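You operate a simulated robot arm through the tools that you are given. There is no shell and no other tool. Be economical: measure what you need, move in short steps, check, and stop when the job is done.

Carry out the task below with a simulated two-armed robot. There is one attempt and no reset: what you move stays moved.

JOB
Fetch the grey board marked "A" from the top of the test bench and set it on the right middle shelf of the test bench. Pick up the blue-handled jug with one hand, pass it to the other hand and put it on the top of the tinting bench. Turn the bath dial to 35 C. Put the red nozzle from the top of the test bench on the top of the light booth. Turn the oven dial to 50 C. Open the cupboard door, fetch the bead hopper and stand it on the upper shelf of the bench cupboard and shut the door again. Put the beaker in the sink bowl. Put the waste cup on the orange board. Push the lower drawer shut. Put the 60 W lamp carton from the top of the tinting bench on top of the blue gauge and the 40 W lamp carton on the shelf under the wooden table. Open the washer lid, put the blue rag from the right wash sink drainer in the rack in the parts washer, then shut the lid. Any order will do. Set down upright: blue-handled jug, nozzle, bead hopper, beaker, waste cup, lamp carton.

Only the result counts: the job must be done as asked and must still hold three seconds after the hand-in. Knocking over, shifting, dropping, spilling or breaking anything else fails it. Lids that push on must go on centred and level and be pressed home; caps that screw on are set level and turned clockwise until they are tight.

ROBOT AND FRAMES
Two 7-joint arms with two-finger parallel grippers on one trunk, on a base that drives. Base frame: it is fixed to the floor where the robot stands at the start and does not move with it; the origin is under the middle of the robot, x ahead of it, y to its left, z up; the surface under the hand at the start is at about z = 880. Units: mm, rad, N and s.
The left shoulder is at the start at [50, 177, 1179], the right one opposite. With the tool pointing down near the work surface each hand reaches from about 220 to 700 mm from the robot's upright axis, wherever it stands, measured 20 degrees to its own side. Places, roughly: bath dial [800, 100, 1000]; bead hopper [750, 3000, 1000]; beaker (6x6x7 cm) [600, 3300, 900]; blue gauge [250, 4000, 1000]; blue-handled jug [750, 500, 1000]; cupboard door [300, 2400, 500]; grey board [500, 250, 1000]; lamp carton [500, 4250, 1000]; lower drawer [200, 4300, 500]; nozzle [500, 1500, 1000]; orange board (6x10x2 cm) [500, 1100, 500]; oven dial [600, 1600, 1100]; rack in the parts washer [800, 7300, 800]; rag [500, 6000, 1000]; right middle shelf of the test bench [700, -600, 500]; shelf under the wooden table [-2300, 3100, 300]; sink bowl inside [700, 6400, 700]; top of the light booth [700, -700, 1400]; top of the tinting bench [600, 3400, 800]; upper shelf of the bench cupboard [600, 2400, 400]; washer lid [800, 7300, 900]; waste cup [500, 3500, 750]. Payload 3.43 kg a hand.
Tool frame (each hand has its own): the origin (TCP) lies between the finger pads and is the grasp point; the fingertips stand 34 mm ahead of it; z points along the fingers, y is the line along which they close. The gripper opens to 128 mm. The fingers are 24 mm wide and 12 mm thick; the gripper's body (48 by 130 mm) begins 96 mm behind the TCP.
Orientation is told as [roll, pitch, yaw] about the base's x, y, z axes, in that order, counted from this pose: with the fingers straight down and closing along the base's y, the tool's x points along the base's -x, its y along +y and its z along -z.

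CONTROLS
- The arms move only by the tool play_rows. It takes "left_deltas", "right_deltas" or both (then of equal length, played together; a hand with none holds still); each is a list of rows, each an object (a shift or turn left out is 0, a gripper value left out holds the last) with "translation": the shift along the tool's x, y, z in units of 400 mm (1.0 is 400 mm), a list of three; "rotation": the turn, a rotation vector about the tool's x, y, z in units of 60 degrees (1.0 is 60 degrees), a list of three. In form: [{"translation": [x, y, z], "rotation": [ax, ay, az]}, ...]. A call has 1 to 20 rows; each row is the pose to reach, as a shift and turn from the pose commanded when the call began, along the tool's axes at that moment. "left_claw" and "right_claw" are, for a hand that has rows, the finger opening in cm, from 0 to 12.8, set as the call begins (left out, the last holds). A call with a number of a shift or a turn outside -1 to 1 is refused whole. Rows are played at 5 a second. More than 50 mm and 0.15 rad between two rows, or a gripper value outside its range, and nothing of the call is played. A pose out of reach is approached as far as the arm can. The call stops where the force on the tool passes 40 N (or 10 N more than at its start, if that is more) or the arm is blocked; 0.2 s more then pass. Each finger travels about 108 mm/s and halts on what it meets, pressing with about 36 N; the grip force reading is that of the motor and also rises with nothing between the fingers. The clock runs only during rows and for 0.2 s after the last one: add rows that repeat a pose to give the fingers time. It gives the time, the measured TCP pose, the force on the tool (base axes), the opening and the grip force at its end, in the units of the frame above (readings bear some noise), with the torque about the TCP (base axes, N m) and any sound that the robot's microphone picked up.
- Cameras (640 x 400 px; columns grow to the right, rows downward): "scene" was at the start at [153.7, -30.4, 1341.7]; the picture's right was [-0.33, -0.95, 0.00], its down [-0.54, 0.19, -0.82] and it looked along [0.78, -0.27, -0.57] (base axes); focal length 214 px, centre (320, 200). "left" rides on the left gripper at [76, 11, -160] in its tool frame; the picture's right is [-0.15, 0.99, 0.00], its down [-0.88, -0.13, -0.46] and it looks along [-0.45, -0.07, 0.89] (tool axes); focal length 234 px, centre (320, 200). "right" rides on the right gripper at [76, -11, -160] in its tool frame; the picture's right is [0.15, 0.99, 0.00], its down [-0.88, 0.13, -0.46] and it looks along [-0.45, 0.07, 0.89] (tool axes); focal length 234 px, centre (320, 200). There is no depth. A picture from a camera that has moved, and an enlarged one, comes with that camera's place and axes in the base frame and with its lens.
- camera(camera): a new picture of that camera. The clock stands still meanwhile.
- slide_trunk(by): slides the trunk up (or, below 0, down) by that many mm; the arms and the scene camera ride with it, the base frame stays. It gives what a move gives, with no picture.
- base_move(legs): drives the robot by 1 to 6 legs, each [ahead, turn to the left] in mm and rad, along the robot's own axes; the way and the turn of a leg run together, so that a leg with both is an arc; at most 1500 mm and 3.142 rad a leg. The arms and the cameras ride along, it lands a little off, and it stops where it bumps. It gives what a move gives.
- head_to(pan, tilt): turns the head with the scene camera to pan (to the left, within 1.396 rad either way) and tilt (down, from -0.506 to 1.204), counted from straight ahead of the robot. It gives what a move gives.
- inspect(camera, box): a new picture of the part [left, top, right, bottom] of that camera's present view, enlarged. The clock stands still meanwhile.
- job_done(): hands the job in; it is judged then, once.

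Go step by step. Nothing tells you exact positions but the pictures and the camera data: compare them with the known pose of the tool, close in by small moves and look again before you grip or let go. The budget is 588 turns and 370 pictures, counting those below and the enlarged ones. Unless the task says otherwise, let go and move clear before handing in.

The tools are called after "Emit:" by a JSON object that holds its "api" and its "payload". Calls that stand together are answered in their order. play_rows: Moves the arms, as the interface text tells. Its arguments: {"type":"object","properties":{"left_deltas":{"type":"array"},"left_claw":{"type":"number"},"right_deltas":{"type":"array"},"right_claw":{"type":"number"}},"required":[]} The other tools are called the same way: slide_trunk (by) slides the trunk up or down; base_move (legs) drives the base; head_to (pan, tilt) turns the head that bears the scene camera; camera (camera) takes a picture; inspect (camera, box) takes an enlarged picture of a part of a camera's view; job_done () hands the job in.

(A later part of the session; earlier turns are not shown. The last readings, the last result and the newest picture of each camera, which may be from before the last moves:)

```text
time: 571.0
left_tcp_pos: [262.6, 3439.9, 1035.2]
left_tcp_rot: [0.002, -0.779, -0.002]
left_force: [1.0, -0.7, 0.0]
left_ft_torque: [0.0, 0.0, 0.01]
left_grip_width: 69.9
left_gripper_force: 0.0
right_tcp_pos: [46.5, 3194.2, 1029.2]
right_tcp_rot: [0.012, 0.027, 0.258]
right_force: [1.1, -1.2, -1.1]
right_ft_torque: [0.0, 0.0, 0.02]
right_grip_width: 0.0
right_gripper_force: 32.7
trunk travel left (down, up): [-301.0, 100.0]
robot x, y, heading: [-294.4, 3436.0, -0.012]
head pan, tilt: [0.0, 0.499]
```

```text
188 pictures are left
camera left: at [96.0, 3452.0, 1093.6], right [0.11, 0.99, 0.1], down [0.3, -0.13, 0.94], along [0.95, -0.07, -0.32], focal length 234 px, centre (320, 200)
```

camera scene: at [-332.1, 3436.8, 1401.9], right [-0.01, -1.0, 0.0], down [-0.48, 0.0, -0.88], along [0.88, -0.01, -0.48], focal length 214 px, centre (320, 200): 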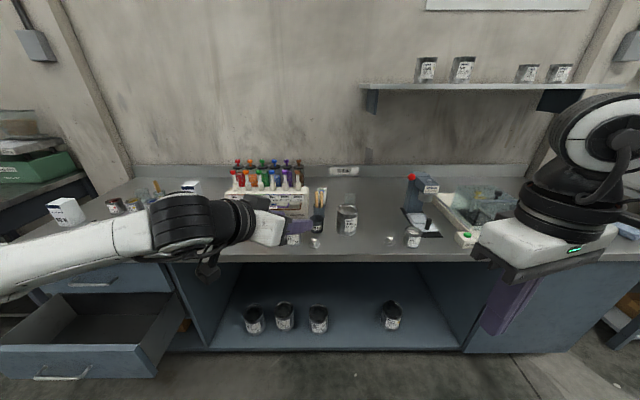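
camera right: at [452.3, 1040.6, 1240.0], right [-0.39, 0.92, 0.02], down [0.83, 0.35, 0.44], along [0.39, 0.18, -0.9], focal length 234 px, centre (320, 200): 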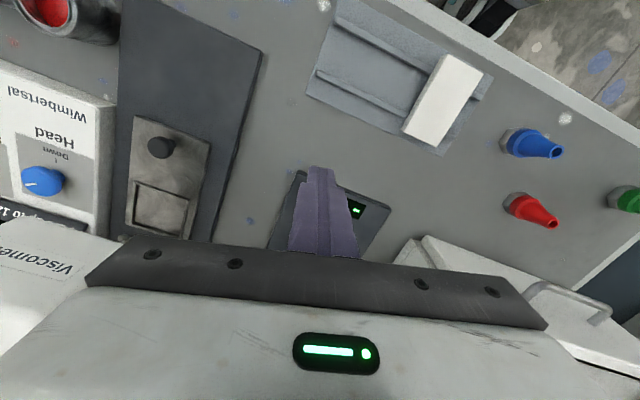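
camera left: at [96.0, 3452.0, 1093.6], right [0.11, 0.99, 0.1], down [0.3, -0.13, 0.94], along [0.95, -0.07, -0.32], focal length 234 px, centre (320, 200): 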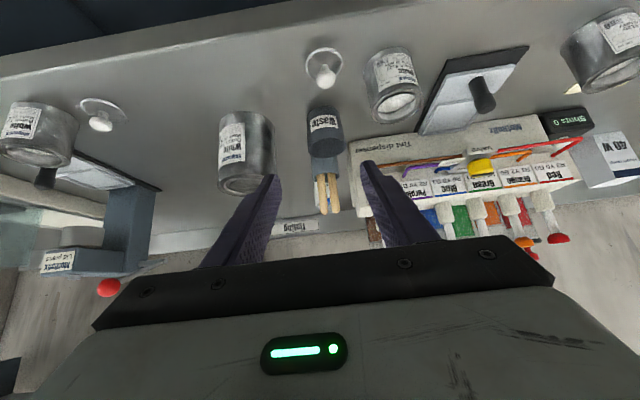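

Waste cup front at x ≈ 393, centre (419, 3442), with the brush pot ~35 mm behind. I move in along the tool axis.

Emit:
{"api": "base_move", "payload": {"legs": [[100, 0]]}}

Emit:
{"api": "play_rows", "payload": {"left_deltas": [{"translation": [0.075, 0, 0]}, {"translation": [0.15, 0.003, 0.0]}, {"translation": [0.15, 0.003, 0.1]}, {"translation": [0.15, 0.003, 0.18]}, {"translation": [0.15, 0.003, 0.18]}]}}

Emit:
{"api": "camera", "payload": {"camera": "left"}}

```text
time: 572.2
left_tcp_pos: [361.9, 3439.0, 1034.3]
left_tcp_rot: [0.002, -0.779, -0.002]
left_force: [1.1, -0.4, -0.5]
left_ft_torque: [-0.01, -0.02, 0.02]
left_grip_width: 70.3
left_gripper_force: 0.1
right_tcp_pos: [146.5, 3194.4, 1028.9]
right_tcp_rot: [0.012, 0.026, 0.261]
right_force: [0.4, -0.7, 0.4]
right_ft_torque: [0.02, 0.03, -0.04]
right_grip_width: 0.1
right_gripper_force: 32.8
trunk travel left (down, up): [-301.0, 100.0]
robot x, y, heading: [-190.8, 3434.5, -0.014]
head pan, tilt: [0.0, 0.499]
```

```text
time: 573.4
left_tcp_pos: [369.8, 3439.2, 941.8]
left_tcp_rot: [0.002, -0.781, -0.002]
left_force: [-0.4, 0.0, -0.8]
left_ft_torque: [0.01, -0.01, -0.02]
left_grip_width: 69.9
left_gripper_force: 0.0
right_tcp_pos: [145.7, 3193.7, 1028.2]
right_tcp_rot: [0.011, 0.026, 0.261]
right_force: [0.4, -0.1, -0.3]
right_ft_torque: [0.05, 0.02, -0.01]
right_grip_width: 0.0
right_gripper_force: 32.8
trunk travel left (down, up): [-301.0, 100.0]
robot x, y, heading: [-194.1, 3438.0, -0.004]
head pan, tilt: [0.0, 0.499]
```

```text
187 pictures are left
camera left: at [203.9, 3452.3, 999.6], right [0.11, 0.99, 0.1], down [0.3, -0.13, 0.94], along [0.95, -0.07, -0.31], focal length 234 px, centre (320, 200)
```

left: 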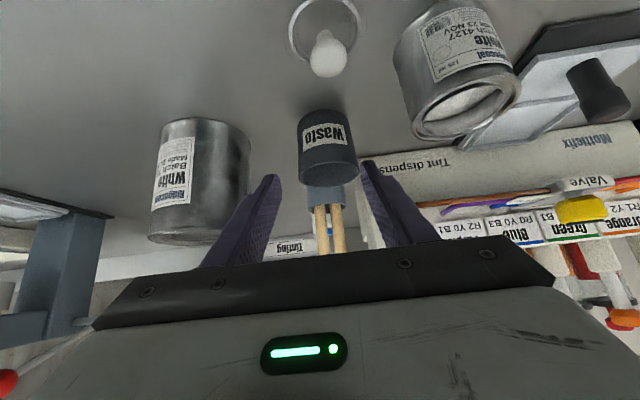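

Emit:
{"api": "play_rows", "payload": {"left_deltas": [{"translation": [-0.005, 0.0225, 0.05]}, {"translation": [-0.01, 0.0225, 0.12]}, {"translation": [-0.01, 0.0225, 0.182]}, {"translation": [-0.01, 0.0225, 0.182]}]}}

Emit:
{"api": "camera", "payload": {"camera": "left"}}

```text
time: 574.4
left_tcp_pos: [424.1, 3449.3, 892.0]
left_tcp_rot: [0.004, -0.783, -0.003]
left_force: [0.2, 0.1, -0.2]
left_ft_torque: [-0.01, -0.04, 0.02]
left_grip_width: 70.0
left_gripper_force: 0.2
right_tcp_pos: [147.8, 3193.7, 1028.6]
right_tcp_rot: [0.012, 0.023, 0.262]
right_force: [0.4, -0.1, -0.7]
right_ft_torque: [0.0, 0.04, 0.01]
right_grip_width: 0.0
right_gripper_force: 33.3
trunk travel left (down, up): [-301.0, 100.0]
robot x, y, heading: [-193.4, 3436.4, -0.004]
head pan, tilt: [0.0, 0.499]
```

```text
186 pictures are left
camera left: at [257.4, 3462.1, 950.9], right [0.11, 0.99, 0.1], down [0.3, -0.13, 0.94], along [0.95, -0.07, -0.31], focal length 234 px, centre (320, 200)
```

left: 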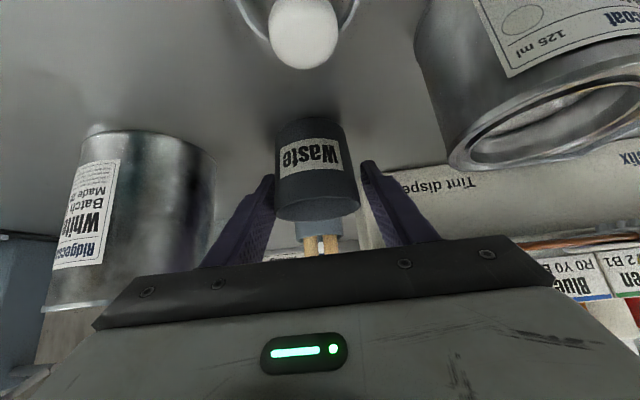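

Emit:
{"api": "play_rows", "payload": {"left_deltas": [{}, {}, {}, {}], "left_claw": 3}}

Emit:
{"api": "play_rows", "payload": {"left_deltas": [{"translation": [-0.03, 0, -0.03]}, {"translation": [-0.08, 0, -0.08]}, {"translation": [-0.16, 0, -0.16]}, {"translation": [-0.24, 0, -0.24]}, {"translation": [-0.24, 0, -0.24]}]}}

Emit:
{"api": "camera", "payload": {"camera": "left"}}

```text
time: 575.4
left_tcp_pos: [423.6, 3449.4, 893.0]
left_tcp_rot: [0.002, -0.782, -0.001]
left_force: [0.4, 0.3, -0.1]
left_ft_torque: [-0.01, 0.01, 0.0]
left_grip_width: 55.9
left_gripper_force: 36.2
right_tcp_pos: [147.7, 3194.1, 1029.2]
right_tcp_rot: [0.012, 0.025, 0.259]
right_force: [0.0, 0.0, 0.0]
right_ft_torque: [0.01, -0.03, 0.0]
right_grip_width: 0.2
right_gripper_force: 33.1
trunk travel left (down, up): [-301.0, 100.0]
robot x, y, heading: [-194.3, 3437.3, -0.007]
head pan, tilt: [0.0, 0.499]
```

```text
time: 576.6
left_tcp_pos: [424.0, 3448.5, 1028.8]
left_tcp_rot: [0.001, -0.781, -0.004]
left_force: [0.2, -0.1, -0.2]
left_ft_torque: [-0.02, 0.02, -0.04]
left_grip_width: 55.5
left_gripper_force: 36.1
right_tcp_pos: [148.1, 3194.8, 1029.5]
right_tcp_rot: [0.011, 0.025, 0.261]
right_force: [0.1, 0.1, 0.3]
right_ft_torque: [0.0, -0.01, 0.01]
right_grip_width: 0.0
right_gripper_force: 33.0
trunk travel left (down, up): [-301.0, 100.0]
robot x, y, heading: [-193.3, 3436.8, -0.008]
head pan, tilt: [0.0, 0.499]
```

```text
185 pictures are left
camera left: at [258.3, 3461.1, 1087.5], right [0.11, 0.99, 0.1], down [0.3, -0.13, 0.94], along [0.95, -0.07, -0.31], focal length 234 px, centre (320, 200)
```

left: 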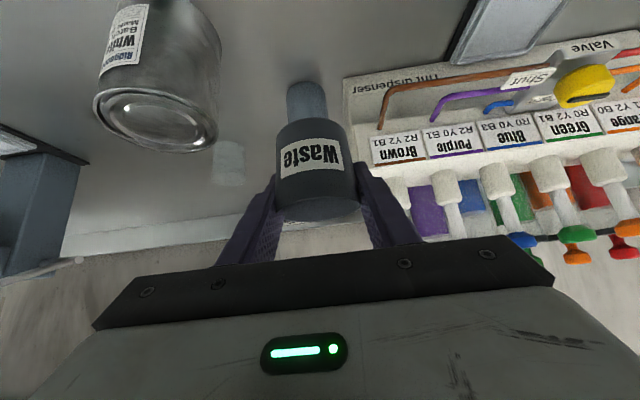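

Cup in hand. I back out and drive to the left middle shelf of the test bench (y ≈ 1140).

Emit:
{"api": "base_move", "payload": {"legs": [[-380, 0], [0, -1.56], [1500, 0], [790, 0], [0, 1.57]]}}

Emit:
{"api": "slide_trunk", "payload": {"by": -301}}

Emit:
{"api": "head_to", "payload": {"pan": 0.0, "tilt": 0.5}}

Emit:
{"api": "camera", "payload": {"camera": "scene"}}

Emit:
{"api": "camera", "payload": {"camera": "left"}}

```text
time: 597.5
left_tcp_pos: [43.7, 1159.1, 1029.1]
left_tcp_rot: [0.002, -0.782, 0.015]
left_force: [0.0, -0.4, -0.3]
left_ft_torque: [-0.01, 0.0, -0.01]
left_grip_width: 55.8
left_gripper_force: 36.1
right_tcp_pos: [-228.4, 899.8, 1029.0]
right_tcp_rot: [0.013, 0.024, 0.274]
right_force: [0.7, 0.9, -0.1]
right_ft_torque: [0.05, -0.01, -0.04]
right_grip_width: 0.0
right_gripper_force: 33.4
trunk travel left (down, up): [-301.0, 100.0]
robot x, y, heading: [-573.9, 1140.1, 0.012]
head pan, tilt: [0.0, 0.499]
```

```text
time: 600.5
left_tcp_pos: [44.5, 1160.5, 727.1]
left_tcp_rot: [0.001, -0.781, 0.013]
left_force: [-1.1, 0.5, -0.4]
left_ft_torque: [-0.02, 0.03, 0.01]
left_grip_width: 55.7
left_gripper_force: 36.1
right_tcp_pos: [-229.1, 899.8, 729.3]
right_tcp_rot: [0.01, 0.025, 0.273]
right_force: [0.0, 0.9, 0.3]
right_ft_torque: [0.02, 0.04, -0.03]
right_grip_width: 0.0
right_gripper_force: 33.0
trunk travel left (down, up): [0.0, 401.0]
robot x, y, heading: [-571.8, 1137.5, 0.01]
head pan, tilt: [0.0, 0.499]
```

```text
time: 601.1
left_tcp_pos: [45.9, 1158.5, 728.0]
left_tcp_rot: [0.003, -0.782, 0.015]
left_force: [0.0, -0.2, -0.2]
left_ft_torque: [0.04, 0.01, 0.0]
left_grip_width: 55.5
left_gripper_force: 36.1
right_tcp_pos: [-228.0, 899.8, 728.5]
right_tcp_rot: [0.012, 0.024, 0.276]
right_force: [-0.1, -0.3, 0.1]
right_ft_torque: [-0.02, 0.03, 0.02]
right_grip_width: 0.1
right_gripper_force: 32.4
trunk travel left (down, up): [0.0, 401.0]
robot x, y, heading: [-571.9, 1140.3, 0.012]
head pan, tilt: [0.0, 0.499]
```

```text
184 pictures are left
camera scene: at [-411.2, 1138.4, 1001.2], right [0.01, -1.0, 0.0], down [-0.48, 0.0, -0.88], along [0.88, 0.01, -0.48], focal length 214 px, centre (320, 200)
```

scene: 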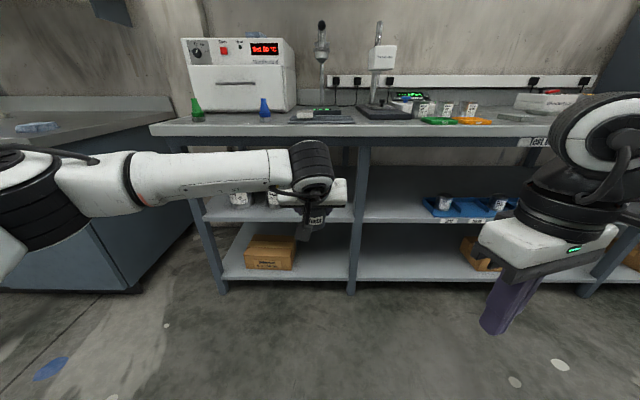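

```text
183 pictures are left
camera left: at [-121.0, 1169.1, 786.6], right [0.09, 0.99, 0.1], down [0.31, -0.13, 0.94], along [0.95, -0.05, -0.31], focal length 234 px, centre (320, 200)
```

left: 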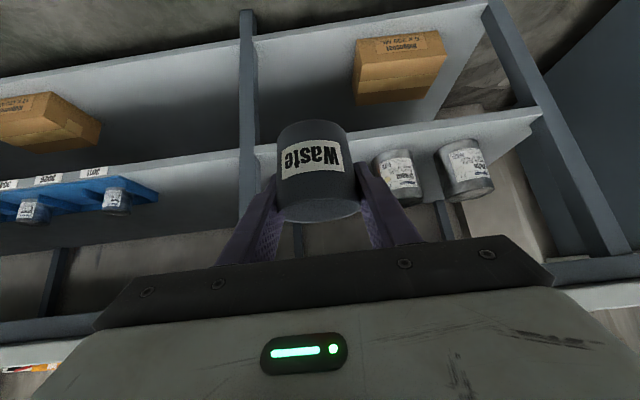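

The hand hides the board; I turn the base a little to look past it.

Emit:
{"api": "base_move", "payload": {"legs": [[0, -0.4]]}}

Emit:
{"api": "head_to", "payload": {"pan": 0.4, "tilt": 0.5}}

Emit:
{"api": "camera", "payload": {"camera": "scene"}}

```text
time: 602.7
left_tcp_pos: [4.8, 917.0, 727.9]
left_tcp_rot: [0.002, -0.782, -0.388]
left_force: [-0.6, 1.0, 0.3]
left_ft_torque: [-0.01, 0.0, 0.01]
left_grip_width: 56.0
left_gripper_force: 36.1
right_tcp_pos: [-348.5, 783.8, 728.5]
right_tcp_rot: [0.012, 0.025, -0.125]
right_force: [0.4, -0.3, -0.5]
right_ft_torque: [-0.01, -0.03, 0.0]
right_grip_width: 0.1
right_gripper_force: 33.0
trunk travel left (down, up): [0.0, 401.0]
robot x, y, heading: [-571.2, 1137.7, -0.392]
head pan, tilt: [0.0, 0.499]
```

```text
time: 603.6
left_tcp_pos: [5.6, 916.7, 727.7]
left_tcp_rot: [0.002, -0.783, -0.386]
left_force: [0.1, 0.1, -0.5]
left_ft_torque: [0.02, 0.01, 0.0]
left_grip_width: 55.8
left_gripper_force: 36.3
right_tcp_pos: [-347.8, 784.6, 728.7]
right_tcp_rot: [0.011, 0.024, -0.123]
right_force: [-0.2, 0.3, 1.0]
right_ft_torque: [-0.02, 0.0, 0.0]
right_grip_width: 0.1
right_gripper_force: 33.4
trunk travel left (down, up): [0.0, 401.0]
robot x, y, heading: [-575.2, 1137.4, -0.39]
head pan, tilt: [0.4, 0.499]
```

```text
182 pictures are left
camera scene: at [-416.5, 1111.2, 1001.2], right [0.01, -1.0, 0.0], down [-0.48, 0.0, -0.88], along [0.88, 0.01, -0.48], focal length 214 px, centre (320, 200)
```

scene: 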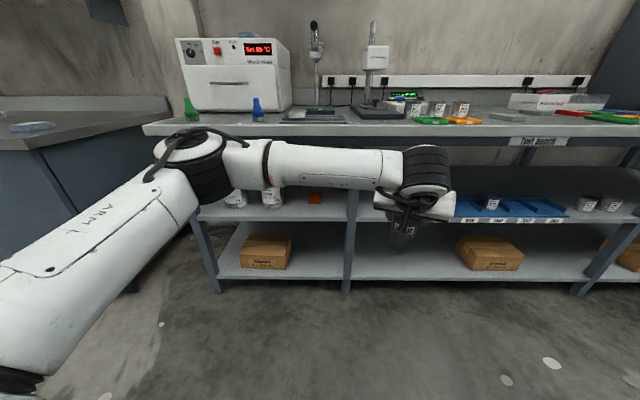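

Emit:
{"api": "inspect", "payload": {"camera": "scene", "box": [210, 170, 370, 250]}}

```text
4.00 times, centred on (290, 210) of scene
camera zoom: at [-416.5, 1111.2, 1001.2], right [0.01, -1.0, 0.0], down [-0.48, 0.0, -0.88], along [0.88, 0.01, -0.48], focal length 858 px, centre (440, 160)
```

zoom: 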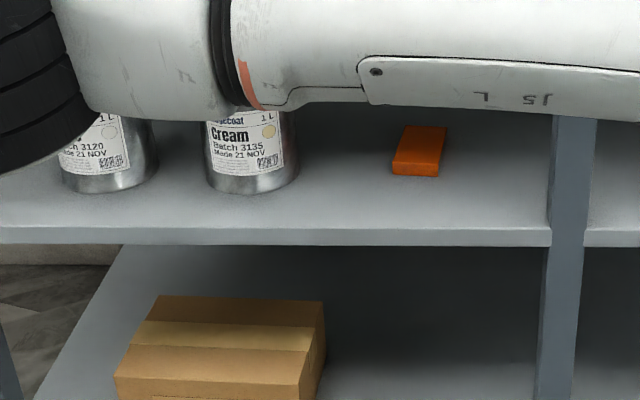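

The orange board is at (506, 1143), top z ≈ 520, lengthwise along x. I turn back and lower the hand to entry height.

Emit:
{"api": "base_move", "payload": {"legs": [[0, 0.4]]}}

Emit:
{"api": "play_rows", "payload": {"left_deltas": [{"translation": [0.06, 0, 0.06]}, {"translation": [0.12, 0, 0.12]}, {"translation": [0.18, 0, 0.18]}, {"translation": [0.243, 0, 0.245]}, {"translation": [0.243, 0, 0.245]}]}}

```text
time: 605.2
left_tcp_pos: [44.9, 1159.1, 727.4]
left_tcp_rot: [0.002, -0.78, 0.01]
left_force: [0.4, 0.1, -0.8]
left_ft_torque: [0.01, -0.02, -0.02]
left_grip_width: 55.4
left_gripper_force: 36.1
right_tcp_pos: [-229.0, 900.8, 729.3]
right_tcp_rot: [0.012, 0.025, 0.274]
right_force: [-0.5, -0.2, 0.3]
right_ft_torque: [0.02, 0.03, -0.01]
right_grip_width: 0.0
right_gripper_force: 33.4
trunk travel left (down, up): [0.0, 401.0]
robot x, y, heading: [-571.8, 1135.4, 0.006]
head pan, tilt: [0.4, 0.499]
```

```text
time: 606.4
left_tcp_pos: [45.6, 1159.5, 587.9]
left_tcp_rot: [0.001, -0.783, 0.014]
left_force: [-0.5, -0.3, -0.5]
left_ft_torque: [0.01, -0.01, -0.03]
left_grip_width: 55.7
left_gripper_force: 36.2
right_tcp_pos: [-229.1, 900.1, 728.4]
right_tcp_rot: [0.013, 0.024, 0.274]
right_force: [0.1, 0.0, -0.1]
right_ft_torque: [0.01, -0.01, -0.01]
right_grip_width: 0.0
right_gripper_force: 32.9
trunk travel left (down, up): [0.0, 401.0]
robot x, y, heading: [-573.3, 1135.9, 0.012]
head pan, tilt: [0.4, 0.499]
```

Emit:
{"api": "play_rows", "payload": {"left_deltas": [{"translation": [0, -0.05, 0]}, {"translation": [0, -0.05, 0]}]}}

Emit:
{"api": "base_move", "payload": {"legs": [[0, -0.01], [320, 0]]}}

Emit:
{"api": "camera", "payload": {"camera": "left"}}

Emit:
{"api": "camera", "payload": {"camera": "scene"}}

```text
time: 607.0
left_tcp_pos: [44.3, 1138.4, 588.6]
left_tcp_rot: [0.001, -0.782, 0.015]
left_force: [-0.3, -0.4, 0.0]
left_ft_torque: [0.01, 0.01, 0.01]
left_grip_width: 55.6
left_gripper_force: 35.9
right_tcp_pos: [-227.7, 900.3, 727.4]
right_tcp_rot: [0.014, 0.024, 0.274]
right_force: [0.3, 0.4, -0.8]
right_ft_torque: [0.05, 0.01, 0.0]
right_grip_width: 0.2
right_gripper_force: 32.6
trunk travel left (down, up): [0.0, 401.0]
robot x, y, heading: [-577.0, 1138.5, 0.01]
head pan, tilt: [0.4, 0.499]
```

```text
time: 609.5
left_tcp_pos: [366.6, 1132.2, 587.8]
left_tcp_rot: [0.003, -0.781, 0.001]
left_force: [-0.4, 0.0, -0.7]
left_ft_torque: [-0.01, 0.01, 0.01]
left_grip_width: 55.8
left_gripper_force: 36.3
right_tcp_pos: [91.4, 897.3, 728.2]
right_tcp_rot: [0.013, 0.024, 0.264]
right_force: [-1.2, -0.2, -0.5]
right_ft_torque: [0.05, 0.01, 0.02]
right_grip_width: 0.0
right_gripper_force: 33.1
trunk travel left (down, up): [0.0, 401.0]
robot x, y, heading: [-249.8, 1138.9, -0.001]
head pan, tilt: [0.4, 0.499]
```

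```text
180 pictures are left
camera left: at [201.6, 1143.9, 647.7], right [0.1, 0.99, 0.1], down [0.3, -0.13, 0.94], along [0.95, -0.06, -0.31], focal length 234 px, centre (320, 200)
```

left: 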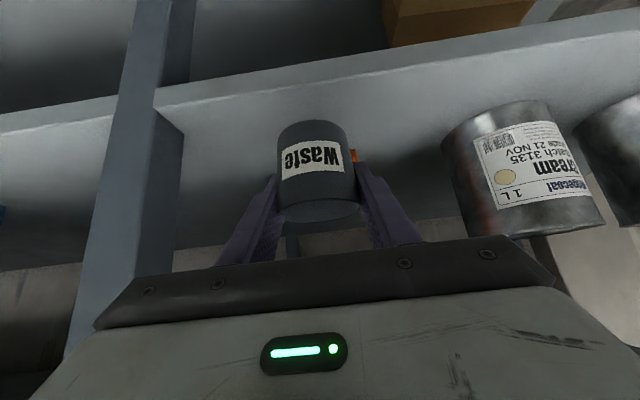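

```text
179 pictures are left
camera scene: at [-96.1, 1171.8, 1001.2], right [0.39, -0.92, 0.0], down [-0.44, -0.19, -0.88], along [0.81, 0.34, -0.48], focal length 214 px, centre (320, 200)
```

scene: 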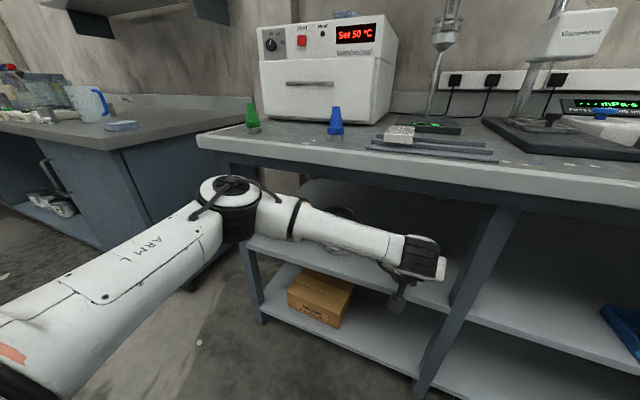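

The board's left front corner shows at y ≈ 1176, so its axis is y ≈ 1144. I shift +12 mm and drive in the rest.

Emit:
{"api": "play_rows", "payload": {"left_deltas": [{"translation": [0, 0.03, 0]}, {"translation": [0, 0.03, 0]}]}}

Emit:
{"api": "base_move", "payload": {"legs": [[132, 0]]}}

Emit:
{"api": "camera", "payload": {"camera": "left"}}

```text
time: 610.1
left_tcp_pos: [368.4, 1145.3, 589.0]
left_tcp_rot: [0.001, -0.781, 0.001]
left_force: [-0.1, -0.3, -0.1]
left_ft_torque: [-0.01, -0.02, 0.0]
left_grip_width: 55.6
left_gripper_force: 36.0
right_tcp_pos: [91.3, 896.1, 729.2]
right_tcp_rot: [0.012, 0.025, 0.265]
right_force: [0.0, 0.0, -0.2]
right_ft_torque: [-0.04, 0.0, 0.0]
right_grip_width: 0.0
right_gripper_force: 33.5
trunk travel left (down, up): [0.0, 401.0]
robot x, y, heading: [-250.7, 1135.3, -0.006]
head pan, tilt: [0.4, 0.499]
```

```text
time: 611.4
left_tcp_pos: [498.9, 1143.8, 588.7]
left_tcp_rot: [0.001, -0.782, 0.003]
left_force: [0.4, -0.7, 0.3]
left_ft_torque: [0.02, 0.0, -0.01]
left_grip_width: 55.6
left_gripper_force: 35.8
right_tcp_pos: [224.2, 895.4, 728.7]
right_tcp_rot: [0.012, 0.023, 0.263]
right_force: [0.5, -0.3, 0.7]
right_ft_torque: [0.03, 0.02, 0.01]
right_grip_width: 0.0
right_gripper_force: 32.6
trunk travel left (down, up): [0.0, 401.0]
robot x, y, heading: [-121.1, 1134.2, 0.004]
head pan, tilt: [0.4, 0.499]
```

```text
178 pictures are left
camera left: at [333.2, 1155.7, 647.5], right [0.1, 0.99, 0.1], down [0.3, -0.13, 0.94], along [0.95, -0.06, -0.31], focal length 234 px, centre (320, 200)
```

left: 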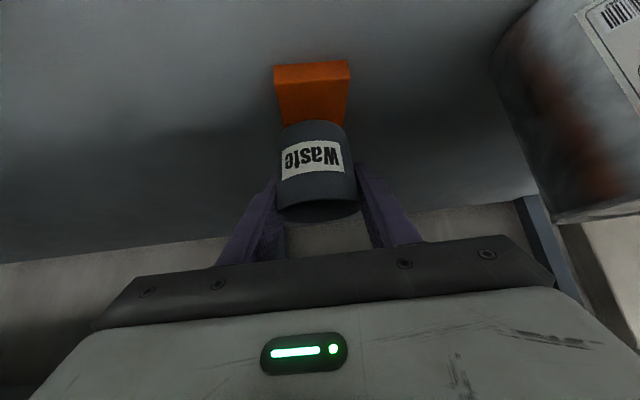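

Board axis is y ≈ 1148 here. I nudge +4 mm and lower onto it.

Emit:
{"api": "play_rows", "payload": {"left_deltas": [{"translation": [0.018, 0.01, 0.018]}, {"translation": [0.035, 0.01, 0.0355]}, {"translation": [0.035, 0.01, 0.0355]}]}}

Emit:
{"api": "camera", "payload": {"camera": "left"}}

```text
time: 612.2
left_tcp_pos: [499.7, 1149.0, 568.7]
left_tcp_rot: [0.002, -0.782, 0.002]
left_force: [-0.1, -0.2, -0.8]
left_ft_torque: [0.04, 0.0, 0.0]
left_grip_width: 55.7
left_gripper_force: 36.0
right_tcp_pos: [223.5, 895.3, 728.4]
right_tcp_rot: [0.012, 0.024, 0.262]
right_force: [-0.6, -0.1, -0.3]
right_ft_torque: [-0.01, -0.01, 0.01]
right_grip_width: 0.0
right_gripper_force: 32.8
trunk travel left (down, up): [0.0, 401.0]
robot x, y, heading: [-121.2, 1136.3, -0.003]
head pan, tilt: [0.4, 0.499]
```

```text
177 pictures are left
camera left: at [333.1, 1159.6, 627.5], right [0.1, 0.99, 0.1], down [0.3, -0.13, 0.94], along [0.95, -0.06, -0.31], focal length 234 px, centre (320, 200)
```

left: 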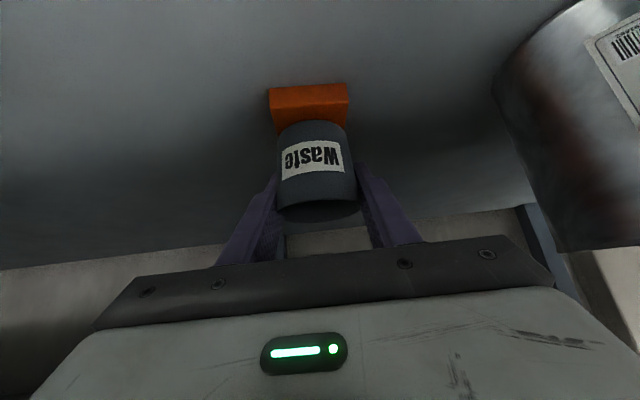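

Emit:
{"api": "play_rows", "payload": {"left_deltas": [{"translation": [0.0045, 0, 0.0045]}, {"translation": [0.009, 0, 0.009]}, {"translation": [0.0135, 0, 0.0135]}, {"translation": [0.016, 0, 0.016]}]}}

Emit:
{"api": "inspect", "payload": {"camera": "left", "box": [230, 60, 390, 230]}}

```text
time: 613.2
left_tcp_pos: [499.2, 1148.3, 560.4]
left_tcp_rot: [0.003, -0.784, 0.003]
left_force: [0.1, -1.0, 1.3]
left_ft_torque: [-0.03, 0.04, 0.04]
left_grip_width: 55.8
left_gripper_force: 36.0
right_tcp_pos: [221.6, 895.2, 727.1]
right_tcp_rot: [0.013, 0.023, 0.262]
right_force: [0.1, 0.9, 0.6]
right_ft_torque: [-0.02, -0.01, 0.0]
right_grip_width: 0.2
right_gripper_force: 33.2
trunk travel left (down, up): [0.0, 401.0]
robot x, y, heading: [-116.3, 1136.0, -0.001]
head pan, tilt: [0.4, 0.499]
```

```text
2.35 times, centred on (310, 145) of left
camera zoom: at [333.0, 1159.5, 618.6], right [0.1, 0.99, 0.1], down [0.3, -0.13, 0.94], along [0.95, -0.06, -0.31], focal length 551 px, centre (344, 329)
```

zoom: 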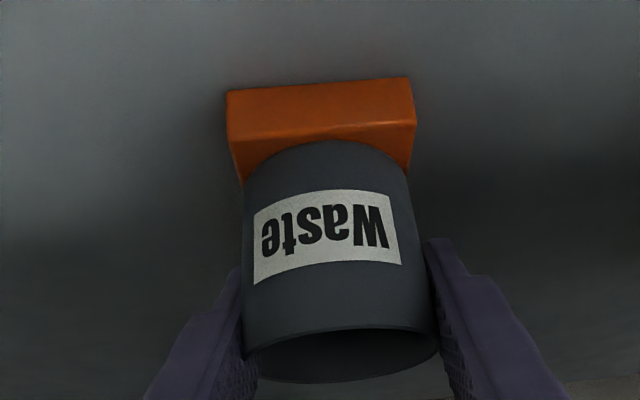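

Emit:
{"api": "play_rows", "payload": {"left_deltas": [{"translation": [-0.02, 0, 0.0155]}, {"translation": [-0.0215, 0, 0.021]}]}}

Emit:
{"api": "play_rows", "payload": {"left_deltas": [{"translation": [0.004, 0, 0.004]}, {"translation": [0.008, 0, 0.008]}, {"translation": [0.012, 0, 0.012]}]}}

```text
time: 613.8
left_tcp_pos: [509.9, 1148.0, 559.0]
left_tcp_rot: [0.001, -0.782, 0.0]
left_force: [-1.5, -0.1, 1.3]
left_ft_torque: [-0.05, 0.06, -0.02]
left_grip_width: 55.9
left_gripper_force: 35.9
right_tcp_pos: [223.5, 894.9, 728.8]
right_tcp_rot: [0.012, 0.025, 0.263]
right_force: [-0.2, -0.2, 0.1]
right_ft_torque: [0.0, 0.0, -0.01]
right_grip_width: 0.3
right_gripper_force: 33.3
trunk travel left (down, up): [0.0, 401.0]
robot x, y, heading: [-116.9, 1137.2, -0.002]
head pan, tilt: [0.4, 0.499]
```

```text
time: 614.6
left_tcp_pos: [512.2, 1146.6, 559.0]
left_tcp_rot: [0.0, -0.791, 0.003]
left_force: [-4.7, 1.6, 26.4]
left_ft_torque: [-0.06, 0.55, -0.03]
left_grip_width: 55.6
left_gripper_force: 36.0
right_tcp_pos: [221.8, 894.3, 730.4]
right_tcp_rot: [0.012, 0.024, 0.264]
right_force: [-0.7, 0.6, 0.1]
right_ft_torque: [0.02, 0.0, -0.04]
right_grip_width: 0.0
right_gripper_force: 32.8
trunk travel left (down, up): [0.0, 401.0]
robot x, y, heading: [-121.7, 1138.3, -0.001]
head pan, tilt: [0.4, 0.499]
```

Firm contact. I relieve, open and withdraw.

Emit:
{"api": "play_rows", "payload": {"left_deltas": [{"translation": [-0.011, 0, -0.011]}, {"translation": [-0.011, 0, -0.011]}]}}

Emit:
{"api": "play_rows", "payload": {"left_deltas": [{}, {}, {}], "left_claw": 7.2}}

Emit:
{"api": "play_rows", "payload": {"left_deltas": [{"translation": [0, 0, -0.07]}, {"translation": [0, 0, -0.14]}, {"translation": [0, 0, -0.2]}, {"translation": [0, 0, -0.2]}]}}

Emit:
{"api": "camera", "payload": {"camera": "left"}}

```text
time: 615.2
left_tcp_pos: [511.3, 1149.2, 559.3]
left_tcp_rot: [0.003, -0.78, 0.002]
left_force: [3.8, -1.9, 8.9]
left_ft_torque: [-0.11, -0.23, 0.02]
left_grip_width: 55.9
left_gripper_force: 36.3
right_tcp_pos: [222.4, 895.3, 729.3]
right_tcp_rot: [0.012, 0.026, 0.263]
right_force: [-0.4, -1.0, 0.6]
right_ft_torque: [0.05, -0.01, -0.03]
right_grip_width: 0.0
right_gripper_force: 33.1
trunk travel left (down, up): [0.0, 401.0]
robot x, y, heading: [-121.6, 1140.4, -0.001]
head pan, tilt: [0.4, 0.499]
```

```text
time: 616.0
left_tcp_pos: [510.7, 1148.9, 558.5]
left_tcp_rot: [0.002, -0.779, 0.003]
left_force: [-0.5, -0.1, -0.7]
left_ft_torque: [0.03, 0.02, 0.0]
left_grip_width: 71.7
left_gripper_force: 0.0
right_tcp_pos: [222.0, 896.7, 728.0]
right_tcp_rot: [0.013, 0.025, 0.263]
right_force: [-0.2, -0.5, -0.9]
right_ft_torque: [-0.04, 0.01, 0.02]
right_grip_width: 0.0
right_gripper_force: 32.8
trunk travel left (down, up): [0.0, 401.0]
robot x, y, heading: [-120.2, 1141.3, 0.002]
head pan, tilt: [0.4, 0.499]
```

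```text
time: 617.0
left_tcp_pos: [454.5, 1147.9, 616.0]
left_tcp_rot: [0.001, -0.78, 0.001]
left_force: [0.7, 0.0, 0.1]
left_ft_torque: [0.01, 0.04, -0.01]
left_grip_width: 71.9
left_gripper_force: 0.0
right_tcp_pos: [224.1, 895.1, 728.0]
right_tcp_rot: [0.012, 0.025, 0.263]
right_force: [0.5, -0.2, -0.1]
right_ft_torque: [0.01, -0.01, -0.01]
right_grip_width: 0.0
right_gripper_force: 32.7
trunk travel left (down, up): [0.0, 401.0]
robot x, y, heading: [-124.1, 1139.6, 0.002]
head pan, tilt: [0.4, 0.499]
```

```text
175 pictures are left
camera left: at [288.3, 1159.6, 674.4], right [0.1, 0.99, 0.1], down [0.3, -0.13, 0.94], along [0.95, -0.06, -0.31], focal length 234 px, centre (320, 200)
```

left: 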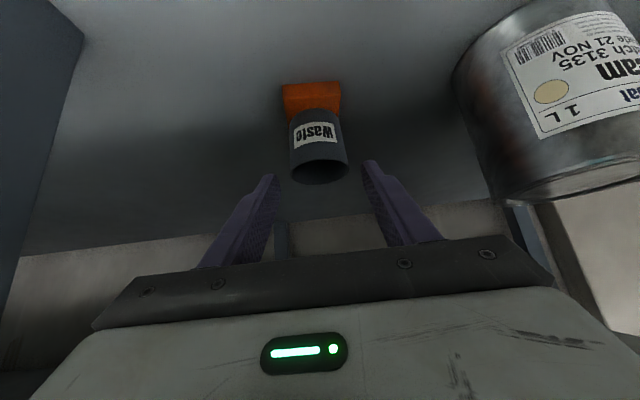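

The cup stands on the orange board. Now to the left end of the tinting bench (cartons, gauge, drawer).

Emit:
{"api": "base_move", "payload": {"legs": [[-520, 0]]}}

Emit:
{"api": "slide_trunk", "payload": {"by": 360}}

Emit:
{"api": "base_move", "payload": {"legs": [[0, 1.57], [1500, 0], [1300, 0], [0, -1.57]]}}

Emit:
{"api": "head_to", "payload": {"pan": 0.1, "tilt": 0.5}}

Emit:
{"api": "camera", "payload": {"camera": "scene"}}

```text
time: 620.0
left_tcp_pos: [-66.7, 1149.6, 615.7]
left_tcp_rot: [0.001, -0.782, 0.003]
left_force: [-0.1, 0.3, 0.1]
left_ft_torque: [-0.02, -0.01, 0.0]
left_grip_width: 71.9
left_gripper_force: 0.0
right_tcp_pos: [-297.2, 897.3, 727.2]
right_tcp_rot: [0.014, 0.024, 0.266]
right_force: [0.0, 0.6, -0.1]
right_ft_torque: [-0.02, 0.01, -0.02]
right_grip_width: 0.0
right_gripper_force: 33.2
trunk travel left (down, up): [0.0, 401.0]
robot x, y, heading: [-641.9, 1138.9, -0.002]
head pan, tilt: [0.4, 0.499]
```

```text
time: 623.5
left_tcp_pos: [-66.3, 1149.1, 975.9]
left_tcp_rot: [0.002, -0.78, 0.004]
left_force: [0.2, -0.2, -0.2]
left_ft_torque: [-0.02, -0.01, 0.01]
left_grip_width: 71.9
left_gripper_force: 0.0
right_tcp_pos: [-297.5, 897.2, 1088.9]
right_tcp_rot: [0.01, 0.025, 0.265]
right_force: [-0.3, 1.1, 0.6]
right_ft_torque: [0.01, 0.03, 0.0]
right_grip_width: 0.0
right_gripper_force: 33.3
trunk travel left (down, up): [-360.0, 41.0]
robot x, y, heading: [-637.1, 1139.1, -0.002]
head pan, tilt: [0.4, 0.499]
```

```text
time: 644.7
left_tcp_pos: [-35.3, 3937.8, 974.9]
left_tcp_rot: [0.001, -0.782, -0.016]
left_force: [-0.7, -0.2, 0.7]
left_ft_torque: [0.02, 0.01, -0.02]
left_grip_width: 71.7
left_gripper_force: 0.0
right_tcp_pos: [-272.3, 3689.2, 1087.6]
right_tcp_rot: [0.013, 0.025, 0.247]
right_force: [-0.1, -0.6, -0.1]
right_ft_torque: [-0.02, 0.01, 0.02]
right_grip_width: 0.0
right_gripper_force: 32.7
trunk travel left (down, up): [-360.0, 41.0]
robot x, y, heading: [-606.9, 3939.9, -0.021]
head pan, tilt: [0.4, 0.499]
```

```text
time: 645.5
left_tcp_pos: [-35.7, 3937.7, 975.6]
left_tcp_rot: [0.0, -0.781, -0.015]
left_force: [0.1, -1.0, -0.4]
left_ft_torque: [-0.01, -0.02, -0.01]
left_grip_width: 71.8
left_gripper_force: 0.1
right_tcp_pos: [-271.5, 3689.3, 1088.6]
right_tcp_rot: [0.013, 0.024, 0.246]
right_force: [-0.1, -0.1, -0.9]
right_ft_torque: [0.03, 0.01, 0.04]
right_grip_width: 0.0
right_gripper_force: 32.9
trunk travel left (down, up): [-360.0, 41.0]
robot x, y, heading: [-609.3, 3937.1, -0.016]
head pan, tilt: [0.099, 0.499]
```

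```text
174 pictures are left
camera scene: at [-447.6, 3941.6, 1361.2], right [0.08, -1.0, 0.0], down [-0.48, -0.04, -0.88], along [0.88, 0.07, -0.48], focal length 214 px, centre (320, 200)
```

scene: 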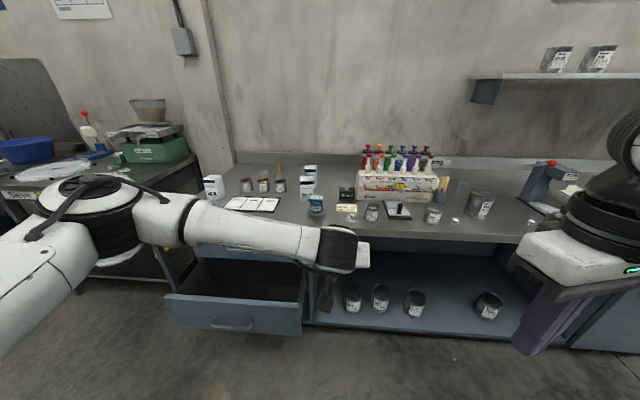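

Emit:
{"api": "inspect", "payload": {"camera": "scene", "box": [190, 140, 370, 240]}}

```text
3.56 times, centred on (280, 190) of scene
camera zoom: at [-447.6, 3941.6, 1361.2], right [0.08, -1.0, 0.0], down [-0.48, -0.04, -0.88], along [0.88, 0.07, -0.48], focal length 763 px, centre (462, 236)
```

zoom: 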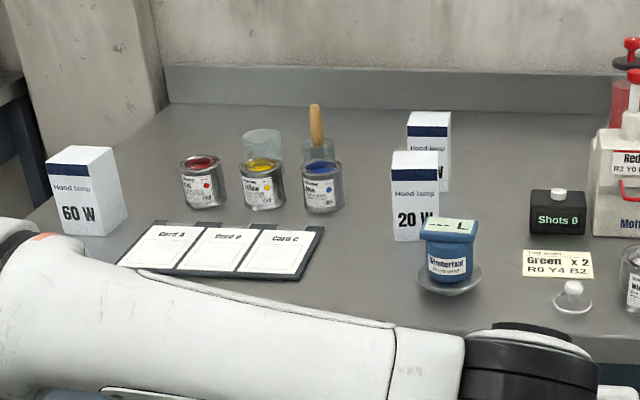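

I see the cartons (60 W at ~(470, 4547), 20 W at (500, 4077), another behind it at ~(665, 4078)), the blue gauge at (375, 4020) and the open lower drawer around y ≈ 4319. First I push the drawer shut with the left fist.

Emit:
{"api": "base_move", "payload": {"legs": [[0, 1.585], [380, 0], [0, -1.57]]}}

Emit:
{"api": "slide_trunk", "payload": {"by": -360}}

Emit:
{"api": "play_rows", "payload": {"left_deltas": [{"translation": [0.04, 0, 0.04]}, {"translation": [0.08, 0, 0.08]}, {"translation": [0.12, 0, 0.12]}, {"translation": [0.12, 0, 0.12]}], "left_claw": 0}}

Emit:
{"api": "camera", "payload": {"camera": "left"}}

Emit:
{"api": "camera", "payload": {"camera": "scene"}}

```text
time: 655.6
left_tcp_pos: [-26.9, 4312.8, 976.1]
left_tcp_rot: [0.0, -0.783, -0.024]
left_force: [-1.0, 0.6, -0.3]
left_ft_torque: [0.0, 0.0, -0.01]
left_grip_width: 72.1
left_gripper_force: 0.0
right_tcp_pos: [-266.6, 4067.3, 1088.9]
right_tcp_rot: [0.013, 0.026, 0.236]
right_force: [0.3, -0.4, 1.1]
right_ft_torque: [0.01, 0.02, 0.01]
right_grip_width: 0.2
right_gripper_force: 32.9
trunk travel left (down, up): [-360.0, 41.0]
robot x, y, heading: [-602.7, 4317.2, -0.03]
head pan, tilt: [0.099, 0.499]
```

```text
time: 659.1
left_tcp_pos: [-27.6, 4314.5, 615.4]
left_tcp_rot: [0.002, -0.782, -0.024]
left_force: [1.0, -0.4, 0.0]
left_ft_torque: [-0.01, -0.01, 0.02]
left_grip_width: 71.9
left_gripper_force: 0.1
right_tcp_pos: [-266.2, 4068.1, 727.3]
right_tcp_rot: [0.011, 0.027, 0.238]
right_force: [-0.7, 0.4, 0.3]
right_ft_torque: [-0.01, -0.01, -0.01]
right_grip_width: 0.1
right_gripper_force: 33.1
trunk travel left (down, up): [0.0, 401.0]
robot x, y, heading: [-599.6, 4316.6, -0.03]
head pan, tilt: [0.099, 0.499]
```

```text
time: 660.1
left_tcp_pos: [-27.7, 4314.8, 547.7]
left_tcp_rot: [0.002, -0.783, -0.024]
left_force: [0.1, -0.8, 0.5]
left_ft_torque: [-0.01, -0.03, -0.01]
left_grip_width: 0.3
left_gripper_force: 33.1
right_tcp_pos: [-266.8, 4067.9, 727.5]
right_tcp_rot: [0.013, 0.025, 0.237]
right_force: [-0.2, 0.5, 0.8]
right_ft_torque: [0.04, 0.01, -0.06]
right_grip_width: 0.0
right_gripper_force: 32.6
trunk travel left (down, up): [0.0, 401.0]
robot x, y, heading: [-599.8, 4320.1, -0.025]
head pan, tilt: [0.099, 0.499]
```

```text
172 pictures are left
camera left: at [-193.8, 4329.2, 606.4], right [0.13, 0.99, 0.1], down [0.3, -0.14, 0.94], along [0.95, -0.09, -0.31], focal length 234 px, centre (320, 200)
```

left: 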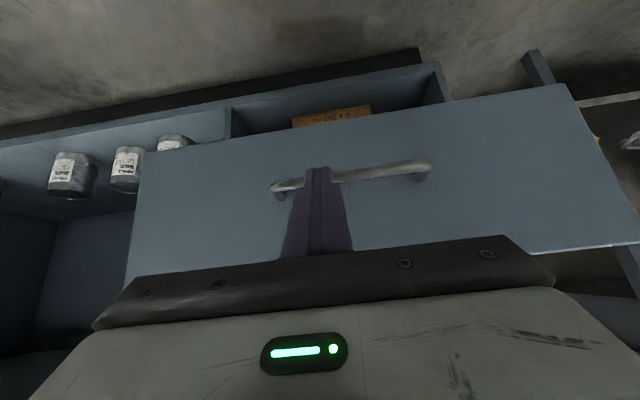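

```text
171 pictures are left
camera scene: at [-440.1, 4321.7, 1001.2], right [0.07, -1.0, 0.0], down [-0.48, -0.03, -0.88], along [0.88, 0.06, -0.48], focal length 214 px, centre (320, 200)
```

scene: 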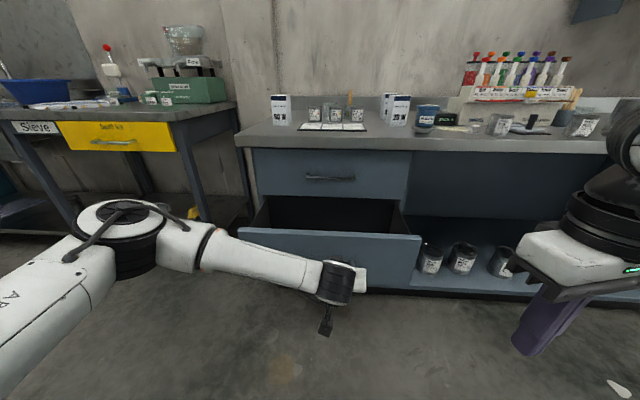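

I raise 28 mm to stay above the handle, then drive forward to push the drawer in.

Emit:
{"api": "play_rows", "payload": {"left_deltas": [{"translation": [-0.05, 0.05, -0.05]}, {"translation": [-0.05, 0.05, -0.05]}]}}

Emit:
{"api": "base_move", "payload": {"legs": [[0, 0.025], [180, 0]]}}

Emit:
{"api": "camera", "payload": {"camera": "left"}}

```text
time: 660.7
left_tcp_pos: [-26.7, 4334.6, 576.2]
left_tcp_rot: [0.001, -0.783, -0.025]
left_force: [0.3, 0.3, -0.3]
left_ft_torque: [0.02, 0.03, -0.03]
left_grip_width: 0.0
left_gripper_force: 33.7
right_tcp_pos: [-265.7, 4067.9, 728.1]
right_tcp_rot: [0.012, 0.026, 0.237]
right_force: [-0.2, -0.4, 0.1]
right_ft_torque: [-0.02, 0.03, -0.02]
right_grip_width: 0.1
right_gripper_force: 32.9
trunk travel left (down, up): [0.0, 401.0]
robot x, y, heading: [-601.4, 4318.5, -0.03]
head pan, tilt: [0.099, 0.499]
```

```text
time: 662.5
left_tcp_pos: [149.2, 4347.4, 575.7]
left_tcp_rot: [0.001, -0.782, 0.0]
left_force: [0.8, 0.1, -0.4]
left_ft_torque: [0.0, 0.03, 0.02]
left_grip_width: 0.0
left_gripper_force: 33.0
right_tcp_pos: [-82.8, 4075.4, 728.7]
right_tcp_rot: [0.013, 0.025, 0.264]
right_force: [-0.6, 0.6, 0.5]
right_ft_torque: [-0.02, -0.02, 0.02]
right_grip_width: 0.1
right_gripper_force: 33.3
trunk travel left (down, up): [0.0, 401.0]
robot x, y, heading: [-422.2, 4317.7, -0.005]
head pan, tilt: [0.099, 0.499]
```

```text
170 pictures are left
camera left: at [-16.1, 4359.7, 634.3], right [0.1, 0.99, 0.1], down [0.3, -0.13, 0.94], along [0.95, -0.06, -0.31], focal length 234 px, centre (320, 200)
```

left: 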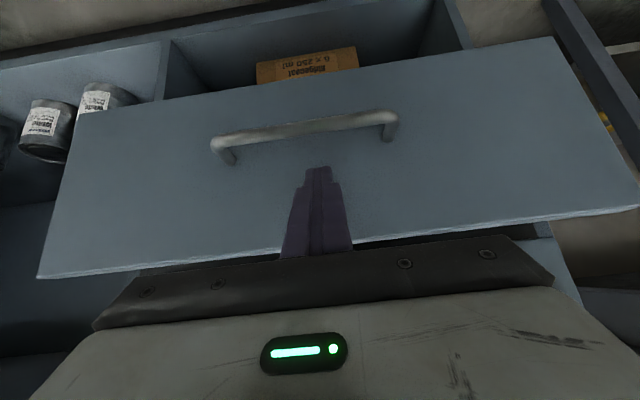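

Emit:
{"api": "base_move", "payload": {"legs": [[90, 0]]}}

Emit:
{"api": "camera", "payload": {"camera": "scene"}}

```text
time: 663.6
left_tcp_pos: [240.0, 4348.7, 575.0]
left_tcp_rot: [0.0, -0.782, 0.0]
left_force: [-0.1, 0.4, 0.0]
left_ft_torque: [-0.03, 0.0, 0.01]
left_grip_width: 0.2
left_gripper_force: 32.7
right_tcp_pos: [7.8, 4074.8, 728.6]
right_tcp_rot: [0.012, 0.024, 0.26]
right_force: [0.0, 0.9, -0.5]
right_ft_torque: [0.02, -0.03, 0.02]
right_grip_width: 0.0
right_gripper_force: 32.5
trunk travel left (down, up): [0.0, 401.0]
robot x, y, heading: [-332.7, 4316.6, -0.004]
head pan, tilt: [0.099, 0.499]
```

```text
169 pictures are left
camera scene: at [-172.8, 4325.0, 1001.2], right [0.1, -1.0, 0.0], down [-0.48, -0.05, -0.88], along [0.87, 0.08, -0.48], focal length 214 px, centre (320, 200)
```

scene: 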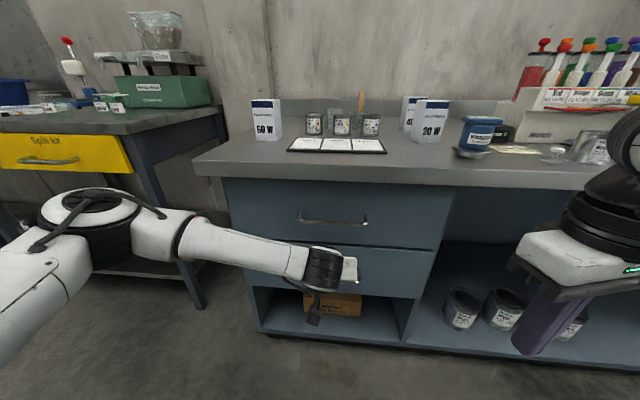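

Nearly closed. I push the last bit with the arm until it stops.

Emit:
{"api": "play_rows", "payload": {"left_deltas": [{"translation": [-0.018, 0, 0.018]}, {"translation": [-0.036, 0, 0.036]}, {"translation": [-0.053, 0, 0.053]}, {"translation": [-0.071, 0, 0.071]}, {"translation": [-0.09, 0, 0.09]}, {"translation": [-0.106, 0, 0.106]}]}}

Emit:
{"api": "inspect", "payload": {"camera": "scene", "box": [190, 150, 470, 350]}}

```text
time: 664.3
left_tcp_pos: [253.9, 4344.7, 570.9]
left_tcp_rot: [0.0, -0.763, -0.004]
left_force: [-5.2, 0.0, 1.3]
left_ft_torque: [0.01, 0.06, 0.01]
left_grip_width: 0.2
left_gripper_force: 33.2
right_tcp_pos: [7.4, 4076.2, 729.1]
right_tcp_rot: [0.011, 0.026, 0.263]
right_force: [-0.6, -0.4, 0.1]
right_ft_torque: [-0.03, -0.01, -0.03]
right_grip_width: 0.0
right_gripper_force: 33.1
trunk travel left (down, up): [0.0, 401.0]
robot x, y, heading: [-332.5, 4317.9, -0.004]
head pan, tilt: [0.099, 0.499]
stopped in row 3 (left hand): the force on the tool passed its limit at 66 N (the readings are from after the stop); the commanded pose is now the measured one
```

```text
2.00 times, centred on (330, 250) of scene
camera zoom: at [-173.8, 4325.2, 1001.3], right [0.1, -1.0, 0.0], down [-0.48, -0.05, -0.88], along [0.87, 0.09, -0.48], focal length 429 px, centre (300, 100)
```

zoom: 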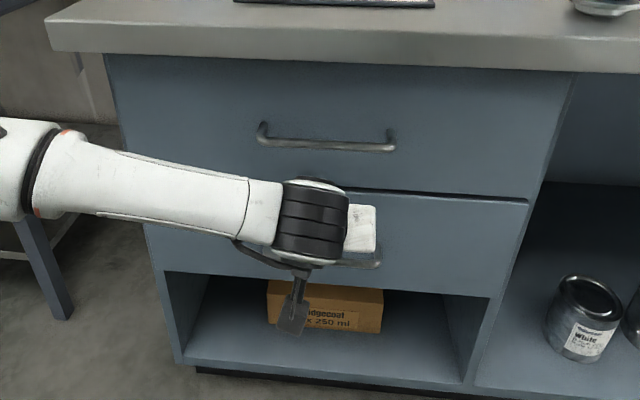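

The drawer is shut. Now the cartons: I back off, raise the trunk and straighten the left hand to point down.

Emit:
{"api": "base_move", "payload": {"legs": [[-200, 0]]}}

Emit:
{"api": "slide_trunk", "payload": {"by": 370}}

Emit:
{"api": "play_rows", "payload": {"left_deltas": [{"translation": [-0.02, 0, -0.08], "rotation": [0, 0.13, 0]}, {"translation": [-0.04, 0, -0.16], "rotation": [0, 0.26, 0]}, {"translation": [-0.06, 0, -0.24], "rotation": [0, 0.39, 0]}, {"translation": [-0.1, 0, -0.32], "rotation": [0, 0.52, 0]}, {"translation": [-0.13, 0.05, -0.4], "rotation": [0, 0.65, 0]}, {"translation": [-0.15, 0.15, -0.43], "rotation": [0, 0.74, 0]}, {"translation": [-0.15, 0.25, -0.43], "rotation": [0, 0.74, 0]}, {"translation": [-0.15, 0.3, -0.43], "rotation": [0, 0.74, 0]}], "left_claw": 9}}

Emit:
{"api": "head_to", "payload": {"pan": 0.2, "tilt": 0.5}}

Emit:
{"api": "camera", "payload": {"camera": "scene"}}

```text
time: 665.9
left_tcp_pos: [56.7, 4346.2, 570.4]
left_tcp_rot: [0.001, -0.764, -0.004]
left_force: [-0.1, 0.8, 0.2]
left_ft_torque: [0.0, 0.0, -0.01]
left_grip_width: 0.0
left_gripper_force: 32.6
right_tcp_pos: [-191.0, 4075.5, 728.6]
right_tcp_rot: [0.01, 0.027, 0.261]
right_force: [-0.5, -0.2, 0.6]
right_ft_torque: [0.0, -0.02, -0.01]
right_grip_width: 0.0
right_gripper_force: 32.7
trunk travel left (down, up): [0.0, 401.0]
robot x, y, heading: [-532.7, 4317.3, -0.004]
head pan, tilt: [0.099, 0.499]
```

```text
time: 669.5
left_tcp_pos: [57.3, 4346.6, 941.7]
left_tcp_rot: [0.002, -0.764, -0.003]
left_force: [-0.7, -0.4, 0.0]
left_ft_torque: [-0.02, 0.01, 0.03]
left_grip_width: 0.1
left_gripper_force: 33.1
right_tcp_pos: [-190.8, 4076.6, 1098.8]
right_tcp_rot: [0.011, 0.025, 0.26]
right_force: [-0.3, 0.2, -0.8]
right_ft_torque: [0.02, 0.01, 0.0]
right_grip_width: 0.1
right_gripper_force: 33.3
trunk travel left (down, up): [-370.0, 31.0]
robot x, y, heading: [-535.9, 4318.9, -0.002]
head pan, tilt: [0.099, 0.499]
```

```text
time: 671.3
left_tcp_pos: [-19.3, 4466.1, 1106.6]
left_tcp_rot: [0.002, 0.01, -0.004]
left_force: [0.3, -0.3, -0.2]
left_ft_torque: [-0.03, 0.0, 0.03]
left_grip_width: 90.0
left_gripper_force: 0.1
right_tcp_pos: [-192.2, 4076.0, 1098.7]
right_tcp_rot: [0.012, 0.025, 0.261]
right_force: [-0.4, -0.1, 0.6]
right_ft_torque: [-0.01, 0.0, 0.0]
right_grip_width: 0.1
right_gripper_force: 33.0
trunk travel left (down, up): [-370.0, 31.0]
robot x, y, heading: [-528.9, 4316.5, -0.0]
head pan, tilt: [0.099, 0.499]
```

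```text
time: 672.0
left_tcp_pos: [-18.9, 4465.8, 1106.4]
left_tcp_rot: [0.002, 0.011, -0.001]
left_force: [0.4, -0.1, 0.3]
left_ft_torque: [0.0, -0.01, -0.02]
left_grip_width: 90.0
left_gripper_force: 0.1
right_tcp_pos: [-190.4, 4076.2, 1098.6]
right_tcp_rot: [0.013, 0.027, 0.259]
right_force: [0.6, 0.0, 0.3]
right_ft_torque: [0.01, 0.02, 0.02]
right_grip_width: 0.0
right_gripper_force: 33.1
trunk travel left (down, up): [-370.0, 31.0]
robot x, y, heading: [-534.4, 4318.5, -0.002]
head pan, tilt: [0.201, 0.499]
```

```text
167 pictures are left
camera scene: at [-372.8, 4334.7, 1371.2], right [0.2, -0.98, 0.0], down [-0.47, -0.09, -0.88], along [0.86, 0.17, -0.48], focal length 214 px, centre (320, 200)
```

scene: 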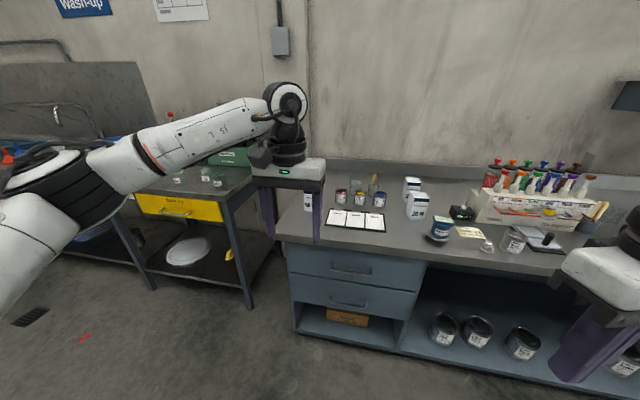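

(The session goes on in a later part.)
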